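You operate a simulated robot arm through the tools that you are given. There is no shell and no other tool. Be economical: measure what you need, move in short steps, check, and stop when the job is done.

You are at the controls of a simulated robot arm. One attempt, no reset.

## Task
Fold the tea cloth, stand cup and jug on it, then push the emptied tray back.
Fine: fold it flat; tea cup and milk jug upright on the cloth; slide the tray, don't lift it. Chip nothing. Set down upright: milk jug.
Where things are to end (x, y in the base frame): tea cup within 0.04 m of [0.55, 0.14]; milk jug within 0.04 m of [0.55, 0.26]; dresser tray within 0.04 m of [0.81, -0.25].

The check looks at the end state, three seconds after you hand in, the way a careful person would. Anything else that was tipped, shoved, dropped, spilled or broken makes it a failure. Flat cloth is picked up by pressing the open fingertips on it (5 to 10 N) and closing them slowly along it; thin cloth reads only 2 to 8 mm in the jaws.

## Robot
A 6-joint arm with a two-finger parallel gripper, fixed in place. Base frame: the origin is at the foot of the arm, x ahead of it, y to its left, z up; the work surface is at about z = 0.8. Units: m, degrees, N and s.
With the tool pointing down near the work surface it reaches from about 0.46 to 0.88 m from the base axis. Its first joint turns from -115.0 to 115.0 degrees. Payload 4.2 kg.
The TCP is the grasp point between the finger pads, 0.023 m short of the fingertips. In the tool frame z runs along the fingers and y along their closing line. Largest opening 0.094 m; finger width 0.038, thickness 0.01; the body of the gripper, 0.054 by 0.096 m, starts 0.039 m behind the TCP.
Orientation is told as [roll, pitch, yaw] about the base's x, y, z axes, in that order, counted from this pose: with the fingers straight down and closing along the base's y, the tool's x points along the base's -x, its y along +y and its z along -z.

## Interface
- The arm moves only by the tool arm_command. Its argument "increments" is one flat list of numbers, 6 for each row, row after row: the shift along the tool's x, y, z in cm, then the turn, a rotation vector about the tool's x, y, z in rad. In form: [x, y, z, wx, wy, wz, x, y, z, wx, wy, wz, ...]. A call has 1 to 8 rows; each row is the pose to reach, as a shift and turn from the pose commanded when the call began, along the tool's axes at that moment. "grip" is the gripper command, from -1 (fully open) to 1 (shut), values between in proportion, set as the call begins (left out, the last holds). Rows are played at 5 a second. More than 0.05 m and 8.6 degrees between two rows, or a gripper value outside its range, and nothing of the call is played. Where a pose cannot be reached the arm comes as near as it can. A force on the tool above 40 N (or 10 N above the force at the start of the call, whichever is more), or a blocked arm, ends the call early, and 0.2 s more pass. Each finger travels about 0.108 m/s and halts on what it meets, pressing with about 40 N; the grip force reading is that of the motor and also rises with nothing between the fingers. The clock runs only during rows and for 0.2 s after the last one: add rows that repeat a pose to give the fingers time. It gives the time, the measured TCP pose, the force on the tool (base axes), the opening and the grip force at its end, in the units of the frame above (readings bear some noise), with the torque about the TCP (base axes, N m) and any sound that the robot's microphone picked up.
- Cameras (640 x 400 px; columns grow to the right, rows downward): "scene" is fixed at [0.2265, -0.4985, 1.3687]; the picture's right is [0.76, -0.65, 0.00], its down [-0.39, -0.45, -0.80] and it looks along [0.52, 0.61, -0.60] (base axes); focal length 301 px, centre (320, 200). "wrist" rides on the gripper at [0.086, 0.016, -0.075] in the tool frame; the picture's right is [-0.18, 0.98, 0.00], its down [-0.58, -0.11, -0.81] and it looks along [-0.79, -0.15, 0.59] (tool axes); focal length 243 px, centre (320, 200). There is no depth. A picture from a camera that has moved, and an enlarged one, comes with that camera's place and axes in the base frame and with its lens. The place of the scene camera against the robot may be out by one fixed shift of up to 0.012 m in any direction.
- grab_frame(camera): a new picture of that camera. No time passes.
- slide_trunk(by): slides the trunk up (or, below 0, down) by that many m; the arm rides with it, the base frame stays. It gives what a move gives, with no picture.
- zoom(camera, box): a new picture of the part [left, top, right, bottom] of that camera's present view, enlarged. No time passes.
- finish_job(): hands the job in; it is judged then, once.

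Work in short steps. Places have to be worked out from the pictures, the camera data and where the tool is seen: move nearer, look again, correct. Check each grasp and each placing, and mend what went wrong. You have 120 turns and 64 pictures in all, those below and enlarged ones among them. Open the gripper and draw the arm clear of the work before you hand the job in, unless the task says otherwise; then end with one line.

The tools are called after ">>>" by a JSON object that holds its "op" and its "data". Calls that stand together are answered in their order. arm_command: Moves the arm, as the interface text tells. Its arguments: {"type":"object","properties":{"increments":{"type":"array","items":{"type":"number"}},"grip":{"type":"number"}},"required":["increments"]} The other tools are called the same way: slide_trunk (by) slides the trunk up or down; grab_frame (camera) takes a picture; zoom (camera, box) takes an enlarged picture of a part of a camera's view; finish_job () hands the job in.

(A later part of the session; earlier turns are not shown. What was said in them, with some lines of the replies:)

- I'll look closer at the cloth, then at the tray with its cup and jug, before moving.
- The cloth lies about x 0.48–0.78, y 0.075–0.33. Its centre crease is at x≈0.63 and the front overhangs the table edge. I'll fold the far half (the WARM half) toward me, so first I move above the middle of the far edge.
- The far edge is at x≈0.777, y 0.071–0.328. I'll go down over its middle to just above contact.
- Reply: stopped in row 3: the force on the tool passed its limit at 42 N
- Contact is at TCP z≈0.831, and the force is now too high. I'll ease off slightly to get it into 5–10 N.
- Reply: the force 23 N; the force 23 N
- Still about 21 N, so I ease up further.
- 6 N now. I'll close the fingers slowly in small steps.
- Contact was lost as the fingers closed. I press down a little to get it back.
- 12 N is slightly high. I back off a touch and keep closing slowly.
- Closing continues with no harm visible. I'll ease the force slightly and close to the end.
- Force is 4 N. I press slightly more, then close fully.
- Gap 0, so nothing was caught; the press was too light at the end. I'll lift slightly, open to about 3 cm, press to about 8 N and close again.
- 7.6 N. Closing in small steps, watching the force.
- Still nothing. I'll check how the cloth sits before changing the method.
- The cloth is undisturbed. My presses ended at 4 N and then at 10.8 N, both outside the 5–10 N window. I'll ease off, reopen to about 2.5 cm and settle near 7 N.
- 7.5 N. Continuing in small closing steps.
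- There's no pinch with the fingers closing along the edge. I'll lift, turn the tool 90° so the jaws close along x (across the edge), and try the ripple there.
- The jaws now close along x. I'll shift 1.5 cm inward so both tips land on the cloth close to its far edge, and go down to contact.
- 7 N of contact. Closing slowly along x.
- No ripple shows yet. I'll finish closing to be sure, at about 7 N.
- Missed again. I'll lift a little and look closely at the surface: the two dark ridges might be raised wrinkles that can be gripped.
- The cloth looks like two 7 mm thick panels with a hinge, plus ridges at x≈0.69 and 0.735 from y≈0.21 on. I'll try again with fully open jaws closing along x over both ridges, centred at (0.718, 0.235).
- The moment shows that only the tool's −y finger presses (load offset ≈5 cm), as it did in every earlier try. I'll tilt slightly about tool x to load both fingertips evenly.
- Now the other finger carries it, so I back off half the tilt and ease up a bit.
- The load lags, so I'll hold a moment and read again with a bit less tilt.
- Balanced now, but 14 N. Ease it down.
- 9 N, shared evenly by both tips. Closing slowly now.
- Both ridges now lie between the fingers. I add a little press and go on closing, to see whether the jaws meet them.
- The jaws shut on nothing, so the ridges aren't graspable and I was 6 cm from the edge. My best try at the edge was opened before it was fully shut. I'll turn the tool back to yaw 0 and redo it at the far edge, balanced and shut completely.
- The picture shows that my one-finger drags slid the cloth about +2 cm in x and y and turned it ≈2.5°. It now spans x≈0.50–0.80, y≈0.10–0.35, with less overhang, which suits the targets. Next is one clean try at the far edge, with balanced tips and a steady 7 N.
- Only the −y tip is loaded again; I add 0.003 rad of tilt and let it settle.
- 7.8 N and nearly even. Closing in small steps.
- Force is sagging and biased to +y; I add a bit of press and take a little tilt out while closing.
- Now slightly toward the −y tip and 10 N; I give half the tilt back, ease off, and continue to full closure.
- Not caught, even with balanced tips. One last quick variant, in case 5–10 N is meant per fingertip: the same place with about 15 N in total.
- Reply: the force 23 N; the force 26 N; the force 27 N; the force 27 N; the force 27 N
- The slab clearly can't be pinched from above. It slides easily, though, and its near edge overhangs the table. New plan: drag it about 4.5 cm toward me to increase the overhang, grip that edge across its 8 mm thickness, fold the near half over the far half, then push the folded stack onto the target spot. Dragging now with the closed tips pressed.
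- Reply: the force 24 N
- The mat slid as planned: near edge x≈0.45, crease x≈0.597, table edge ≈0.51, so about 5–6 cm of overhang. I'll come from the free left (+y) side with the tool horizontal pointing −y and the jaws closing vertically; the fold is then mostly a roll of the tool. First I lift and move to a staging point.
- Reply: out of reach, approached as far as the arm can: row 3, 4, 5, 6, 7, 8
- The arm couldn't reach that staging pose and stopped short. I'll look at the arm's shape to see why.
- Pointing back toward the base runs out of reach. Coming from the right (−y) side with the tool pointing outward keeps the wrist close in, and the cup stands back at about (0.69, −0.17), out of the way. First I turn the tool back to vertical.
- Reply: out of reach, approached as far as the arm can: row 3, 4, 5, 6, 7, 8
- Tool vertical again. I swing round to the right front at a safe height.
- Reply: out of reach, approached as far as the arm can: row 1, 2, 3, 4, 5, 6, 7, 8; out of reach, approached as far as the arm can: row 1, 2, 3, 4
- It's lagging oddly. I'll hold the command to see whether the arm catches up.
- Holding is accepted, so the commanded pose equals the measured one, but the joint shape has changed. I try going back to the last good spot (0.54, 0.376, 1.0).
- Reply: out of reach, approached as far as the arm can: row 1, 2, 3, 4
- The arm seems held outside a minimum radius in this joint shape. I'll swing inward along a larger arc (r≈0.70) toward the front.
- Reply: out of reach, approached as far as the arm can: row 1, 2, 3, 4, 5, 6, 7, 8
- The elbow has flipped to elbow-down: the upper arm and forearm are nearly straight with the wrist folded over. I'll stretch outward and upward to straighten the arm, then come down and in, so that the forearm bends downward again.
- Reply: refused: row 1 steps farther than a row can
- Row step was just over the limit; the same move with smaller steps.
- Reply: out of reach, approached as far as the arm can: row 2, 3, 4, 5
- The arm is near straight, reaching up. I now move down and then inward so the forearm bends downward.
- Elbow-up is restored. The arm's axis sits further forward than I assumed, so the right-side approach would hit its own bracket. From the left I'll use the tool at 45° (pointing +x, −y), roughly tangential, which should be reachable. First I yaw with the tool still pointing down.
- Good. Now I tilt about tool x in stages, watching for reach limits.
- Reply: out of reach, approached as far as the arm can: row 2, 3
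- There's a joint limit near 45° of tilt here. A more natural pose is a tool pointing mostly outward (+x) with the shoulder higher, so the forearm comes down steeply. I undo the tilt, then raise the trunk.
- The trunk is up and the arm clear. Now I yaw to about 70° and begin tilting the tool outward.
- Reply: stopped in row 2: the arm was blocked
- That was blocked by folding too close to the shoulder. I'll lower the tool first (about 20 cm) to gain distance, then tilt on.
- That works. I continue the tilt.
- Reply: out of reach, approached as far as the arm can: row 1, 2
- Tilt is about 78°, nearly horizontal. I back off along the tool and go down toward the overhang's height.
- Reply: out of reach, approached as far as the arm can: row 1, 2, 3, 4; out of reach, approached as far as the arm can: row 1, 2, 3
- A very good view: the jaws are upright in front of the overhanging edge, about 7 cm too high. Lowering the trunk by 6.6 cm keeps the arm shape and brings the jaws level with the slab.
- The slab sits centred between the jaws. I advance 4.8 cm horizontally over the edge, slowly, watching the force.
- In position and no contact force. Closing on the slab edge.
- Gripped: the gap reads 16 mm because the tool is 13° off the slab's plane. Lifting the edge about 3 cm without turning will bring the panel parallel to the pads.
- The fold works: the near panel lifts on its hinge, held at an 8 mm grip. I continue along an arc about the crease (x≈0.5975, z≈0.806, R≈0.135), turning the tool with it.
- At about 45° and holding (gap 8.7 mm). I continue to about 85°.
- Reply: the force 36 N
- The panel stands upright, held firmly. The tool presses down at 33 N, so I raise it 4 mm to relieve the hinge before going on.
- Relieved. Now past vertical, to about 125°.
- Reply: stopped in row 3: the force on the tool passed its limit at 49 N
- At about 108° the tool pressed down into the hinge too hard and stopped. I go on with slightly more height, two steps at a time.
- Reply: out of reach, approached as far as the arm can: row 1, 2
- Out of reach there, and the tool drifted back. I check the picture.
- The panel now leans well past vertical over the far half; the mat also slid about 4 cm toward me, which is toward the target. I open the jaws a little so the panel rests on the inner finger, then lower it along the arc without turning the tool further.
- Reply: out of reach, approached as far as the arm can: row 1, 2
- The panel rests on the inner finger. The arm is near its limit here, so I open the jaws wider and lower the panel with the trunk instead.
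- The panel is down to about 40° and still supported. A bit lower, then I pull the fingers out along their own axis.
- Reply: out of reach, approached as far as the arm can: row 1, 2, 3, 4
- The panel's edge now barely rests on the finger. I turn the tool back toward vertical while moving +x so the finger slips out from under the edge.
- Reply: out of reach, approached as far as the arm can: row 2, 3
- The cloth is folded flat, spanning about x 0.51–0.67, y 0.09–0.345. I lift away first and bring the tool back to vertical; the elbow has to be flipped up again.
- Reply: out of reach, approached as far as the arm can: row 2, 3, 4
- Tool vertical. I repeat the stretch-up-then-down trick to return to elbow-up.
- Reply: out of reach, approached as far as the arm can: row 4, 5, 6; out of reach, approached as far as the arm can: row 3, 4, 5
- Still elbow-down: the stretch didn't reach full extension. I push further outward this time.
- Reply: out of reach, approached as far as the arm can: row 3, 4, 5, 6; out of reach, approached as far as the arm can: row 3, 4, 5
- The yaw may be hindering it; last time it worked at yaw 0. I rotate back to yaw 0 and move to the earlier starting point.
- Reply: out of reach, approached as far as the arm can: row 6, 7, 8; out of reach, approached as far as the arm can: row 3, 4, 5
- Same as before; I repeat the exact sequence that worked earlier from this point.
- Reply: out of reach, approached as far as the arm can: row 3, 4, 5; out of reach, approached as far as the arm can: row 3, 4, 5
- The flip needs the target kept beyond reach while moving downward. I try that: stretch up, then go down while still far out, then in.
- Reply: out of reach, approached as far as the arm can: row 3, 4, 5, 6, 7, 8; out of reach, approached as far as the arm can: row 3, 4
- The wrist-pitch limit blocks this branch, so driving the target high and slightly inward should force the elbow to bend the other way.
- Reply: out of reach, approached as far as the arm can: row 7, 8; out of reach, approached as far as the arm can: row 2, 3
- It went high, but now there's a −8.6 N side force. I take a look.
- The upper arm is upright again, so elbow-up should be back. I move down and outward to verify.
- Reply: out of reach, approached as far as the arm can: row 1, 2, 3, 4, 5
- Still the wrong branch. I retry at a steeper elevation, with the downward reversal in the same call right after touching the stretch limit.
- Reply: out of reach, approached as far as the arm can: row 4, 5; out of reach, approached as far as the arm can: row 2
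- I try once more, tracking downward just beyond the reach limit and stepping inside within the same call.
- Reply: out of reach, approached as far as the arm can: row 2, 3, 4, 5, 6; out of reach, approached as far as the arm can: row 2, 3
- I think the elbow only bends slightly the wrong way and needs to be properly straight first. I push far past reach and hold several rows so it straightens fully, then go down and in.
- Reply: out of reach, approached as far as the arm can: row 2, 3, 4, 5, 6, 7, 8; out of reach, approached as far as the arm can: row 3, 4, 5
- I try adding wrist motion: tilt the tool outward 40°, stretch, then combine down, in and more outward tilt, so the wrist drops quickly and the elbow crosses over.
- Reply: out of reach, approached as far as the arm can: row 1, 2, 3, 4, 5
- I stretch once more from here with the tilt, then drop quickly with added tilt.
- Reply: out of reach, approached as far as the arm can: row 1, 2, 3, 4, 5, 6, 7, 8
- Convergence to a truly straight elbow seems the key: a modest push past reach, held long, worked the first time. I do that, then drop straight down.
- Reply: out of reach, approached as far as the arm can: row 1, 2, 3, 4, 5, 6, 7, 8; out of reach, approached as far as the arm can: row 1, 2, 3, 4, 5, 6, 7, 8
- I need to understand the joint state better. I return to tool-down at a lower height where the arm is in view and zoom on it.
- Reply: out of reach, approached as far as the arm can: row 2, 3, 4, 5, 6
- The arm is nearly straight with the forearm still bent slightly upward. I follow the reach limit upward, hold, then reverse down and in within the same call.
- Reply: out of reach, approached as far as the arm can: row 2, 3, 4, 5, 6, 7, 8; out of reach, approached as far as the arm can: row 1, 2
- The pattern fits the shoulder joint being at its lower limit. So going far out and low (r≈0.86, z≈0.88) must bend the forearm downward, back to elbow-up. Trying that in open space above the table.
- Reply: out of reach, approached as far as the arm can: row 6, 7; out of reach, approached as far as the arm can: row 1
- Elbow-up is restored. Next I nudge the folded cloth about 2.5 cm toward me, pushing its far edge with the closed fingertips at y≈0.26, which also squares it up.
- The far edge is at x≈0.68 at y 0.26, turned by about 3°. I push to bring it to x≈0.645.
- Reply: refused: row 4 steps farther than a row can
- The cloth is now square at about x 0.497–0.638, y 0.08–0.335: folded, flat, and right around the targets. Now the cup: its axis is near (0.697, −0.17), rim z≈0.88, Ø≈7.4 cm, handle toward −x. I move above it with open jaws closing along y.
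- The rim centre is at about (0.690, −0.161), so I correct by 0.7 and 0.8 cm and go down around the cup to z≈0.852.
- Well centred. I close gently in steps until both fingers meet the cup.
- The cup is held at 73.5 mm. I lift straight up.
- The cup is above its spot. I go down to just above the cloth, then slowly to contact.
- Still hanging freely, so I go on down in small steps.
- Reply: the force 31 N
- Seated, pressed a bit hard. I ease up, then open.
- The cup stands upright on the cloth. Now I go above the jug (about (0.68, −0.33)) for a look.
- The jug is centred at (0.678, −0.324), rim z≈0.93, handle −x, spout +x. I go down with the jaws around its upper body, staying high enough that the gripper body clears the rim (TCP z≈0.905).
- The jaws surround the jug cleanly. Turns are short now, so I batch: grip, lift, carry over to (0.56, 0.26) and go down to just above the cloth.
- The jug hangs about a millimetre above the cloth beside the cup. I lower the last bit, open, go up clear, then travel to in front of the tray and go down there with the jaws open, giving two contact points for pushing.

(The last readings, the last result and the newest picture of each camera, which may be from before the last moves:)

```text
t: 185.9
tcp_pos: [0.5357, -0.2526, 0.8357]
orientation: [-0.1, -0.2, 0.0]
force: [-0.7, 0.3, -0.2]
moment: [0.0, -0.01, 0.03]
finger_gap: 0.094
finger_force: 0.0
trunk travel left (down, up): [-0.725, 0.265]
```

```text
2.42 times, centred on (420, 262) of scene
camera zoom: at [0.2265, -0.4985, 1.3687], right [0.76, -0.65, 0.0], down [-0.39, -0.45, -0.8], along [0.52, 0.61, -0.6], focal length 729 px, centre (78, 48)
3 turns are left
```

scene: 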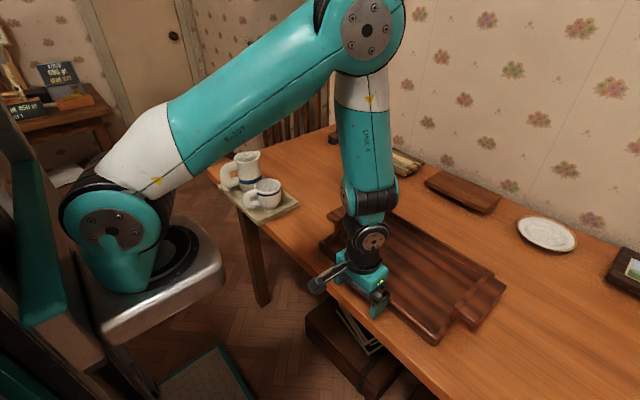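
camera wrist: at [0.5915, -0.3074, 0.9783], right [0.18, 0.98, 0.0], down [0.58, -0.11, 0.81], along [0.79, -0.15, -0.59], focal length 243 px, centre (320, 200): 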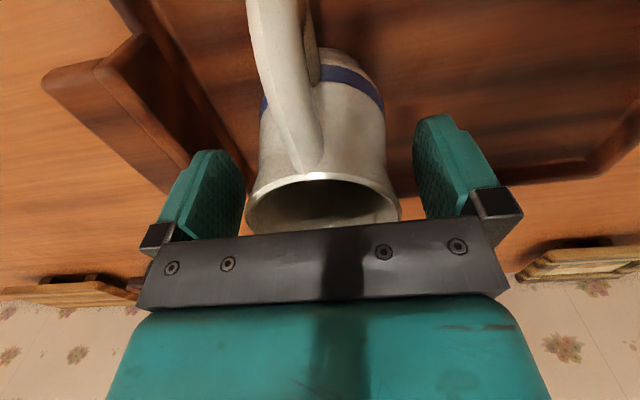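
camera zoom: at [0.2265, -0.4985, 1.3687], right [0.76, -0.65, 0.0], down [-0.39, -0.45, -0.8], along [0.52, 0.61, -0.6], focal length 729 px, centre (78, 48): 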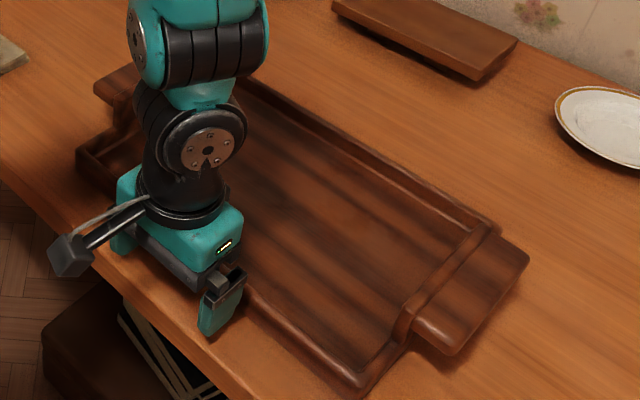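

Cup and jug stand upright on the cloth. The tray centre is at about (0.688, −0.257), so it needs ≈12 cm in +x. I lower the tips to table level and push slowly at the middle of its front edge, then back off and look.

>>> {"op": "arm_command", "data": {"increments": [0, 0, 0.25, 0, 0, 0, 0, 0, 0.5, 0, 0, 0]}}

>>> {"op": "arm_command", "data": {"increments": [-0.9, 0, 0, 0, 0, 0, -1.8, 0, 0, 0, 0, 0, -2.7, 0, 0, 0, 0, 0, -3.6, 0, 0, 0, 0, 0, -4.5, 0, 0, 0, 0, 0, -5.4, 0, 0, 0, 0, 0, -6.3, 0, 0, 0, 0, 0, -7.2, 0, 0, 0, 0, 0]}}

>>> {"op": "arm_command", "data": {"increments": [-0.9, 0, 0, 0, 0, 0, -1.8, 0, 0, 0, 0, 0, -2.7, 0, 0, 0, 0, 0, -3.6, 0, 0, 0, 0, 0, -4.5, 0, 0, 0, 0, 0, -5.4, 0, 0, 0, 0, 0, -6.2, 0, 0, 0, 0, 0, -6.9, 0, 0, 0, 0, 0]}}

>>> {"op": "arm_command", "data": {"increments": [1, 0, 0, 0, 0, 0, 3, 0, 0, 0, 0, 0, 3.5, 0, -4, 0, 0, 0, 4, 0, -8, 0, 0, 0, 5, 0, -12, 0, 0, 0, 6, 0, -16, 0, 0, 0]}}

>>> {"op": "arm_command", "data": {"increments": [0, 4.5, -1, 0, 0, 0, 0, 9, -2, 0, 0, 0, 0, 13.5, -3, 0, 0, 0, 0, 18, -3, 0, 0, 0]}}

>>> {"op": "grab_frame", "data": {"camera": "scene"}}

>>> {"op": "zoom", "data": {"camera": "scene", "box": [340, 160, 580, 340]}}

>>> {"op": "zoom", "data": {"camera": "scene", "box": [200, 130, 320, 230]}}

```text
t: 186.5
tcp_pos: [0.536, -0.2524, 0.8311]
orientation: [-0.1, -0.2, 0.0]
force: [0.3, -0.2, -0.2]
moment: [0.01, -0.02, 0.02]
finger_gap: 0.0939
finger_force: 0.1
trunk travel left (down, up): [-0.725, 0.265]
```

```text
t: 188.3
tcp_pos: [0.6073, -0.2529, 0.8318]
orientation: [0.0, -0.2, 0.1]
force: [-3.3, -0.6, 6.4]
moment: [0.37, -0.09, 0.21]
finger_gap: 0.0939
finger_force: 0.0
trunk travel left (down, up): [-0.725, 0.265]
```

```text
t: 190.1
tcp_pos: [0.6765, -0.2524, 0.8309]
orientation: [0.0, -0.3, 0.1]
force: [-5.7, 0.4, 11.2]
moment: [0.6, -0.16, 0.32]
finger_gap: 0.0943
finger_force: 0.0
trunk travel left (down, up): [-0.725, 0.265]
```

```text
t: 191.5
tcp_pos: [0.6175, -0.2513, 0.9924]
orientation: [0.0, -0.1, 0.0]
force: [0.3, -0.8, -1.0]
moment: [0.01, 0.0, -0.01]
finger_gap: 0.0941
finger_force: 0.0
trunk travel left (down, up): [-0.725, 0.265]
```

```text
t: 192.5
tcp_pos: [0.6159, -0.0712, 1.02]
orientation: [-0.1, -0.2, -0.1]
force: [-0.6, -0.2, -0.1]
moment: [-0.01, 0.0, 0.0]
finger_gap: 0.0938
finger_force: 0.1
trunk travel left (down, up): [-0.725, 0.265]
```

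```text
6 pictures are left
```

scene: 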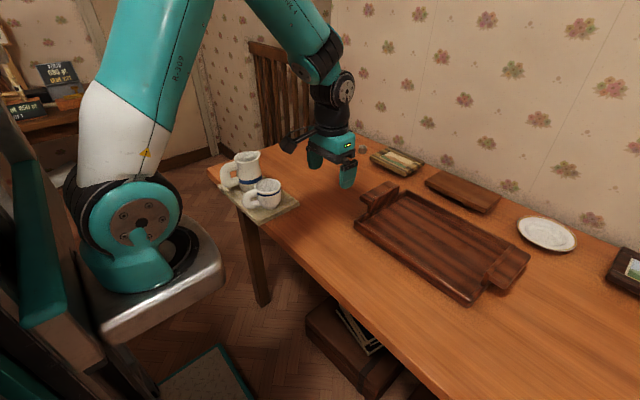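

```text
2.22 times, centred on (460, 250) of scene
camera zoom: at [0.2265, -0.4985, 1.3687], right [0.76, -0.65, 0.0], down [-0.39, -0.45, -0.8], along [0.52, 0.61, -0.6], focal length 668 px, centre (9, 89)
```

zoom: 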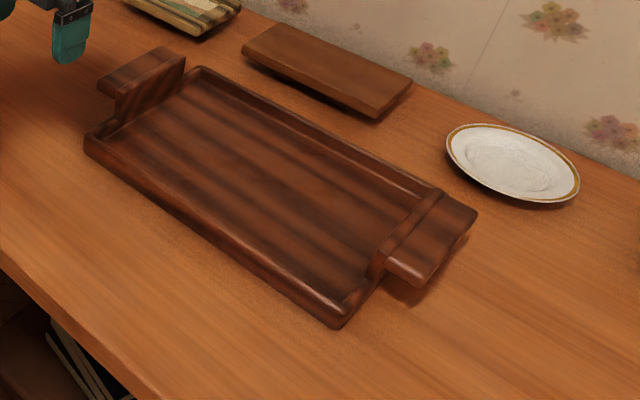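

```text
4.00 times, centred on (260, 180) of scene
camera zoom: at [0.2265, -0.4985, 1.3687], right [0.76, -0.65, 0.0], down [-0.39, -0.45, -0.8], along [0.52, 0.61, -0.6], focal length 1203 px, centre (560, 280)
2 turns are left
```

zoom: 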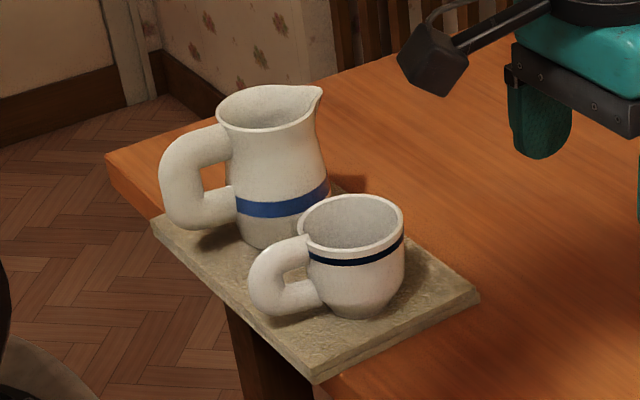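

The tray centre is at about (0.81, −0.257), on target. Cup and jug stand upright on the flat folded cloth near (0.56, 0.14) and (0.56, 0.26). The jaws are open and the arm is well clear, so I hand in.

>>> {"op": "finish_job", "data": {}}

```text
The job is handed in.
```

The cloth is folded flat, with the tea cup at about (0.56, 0.14) and the milk jug at about (0.56, 0.26) both upright on it. The tray was slid, not lifted, to about (0.81, −0.26). I saw nothing tipped or chipped in the last pictures, and the job is handed in.
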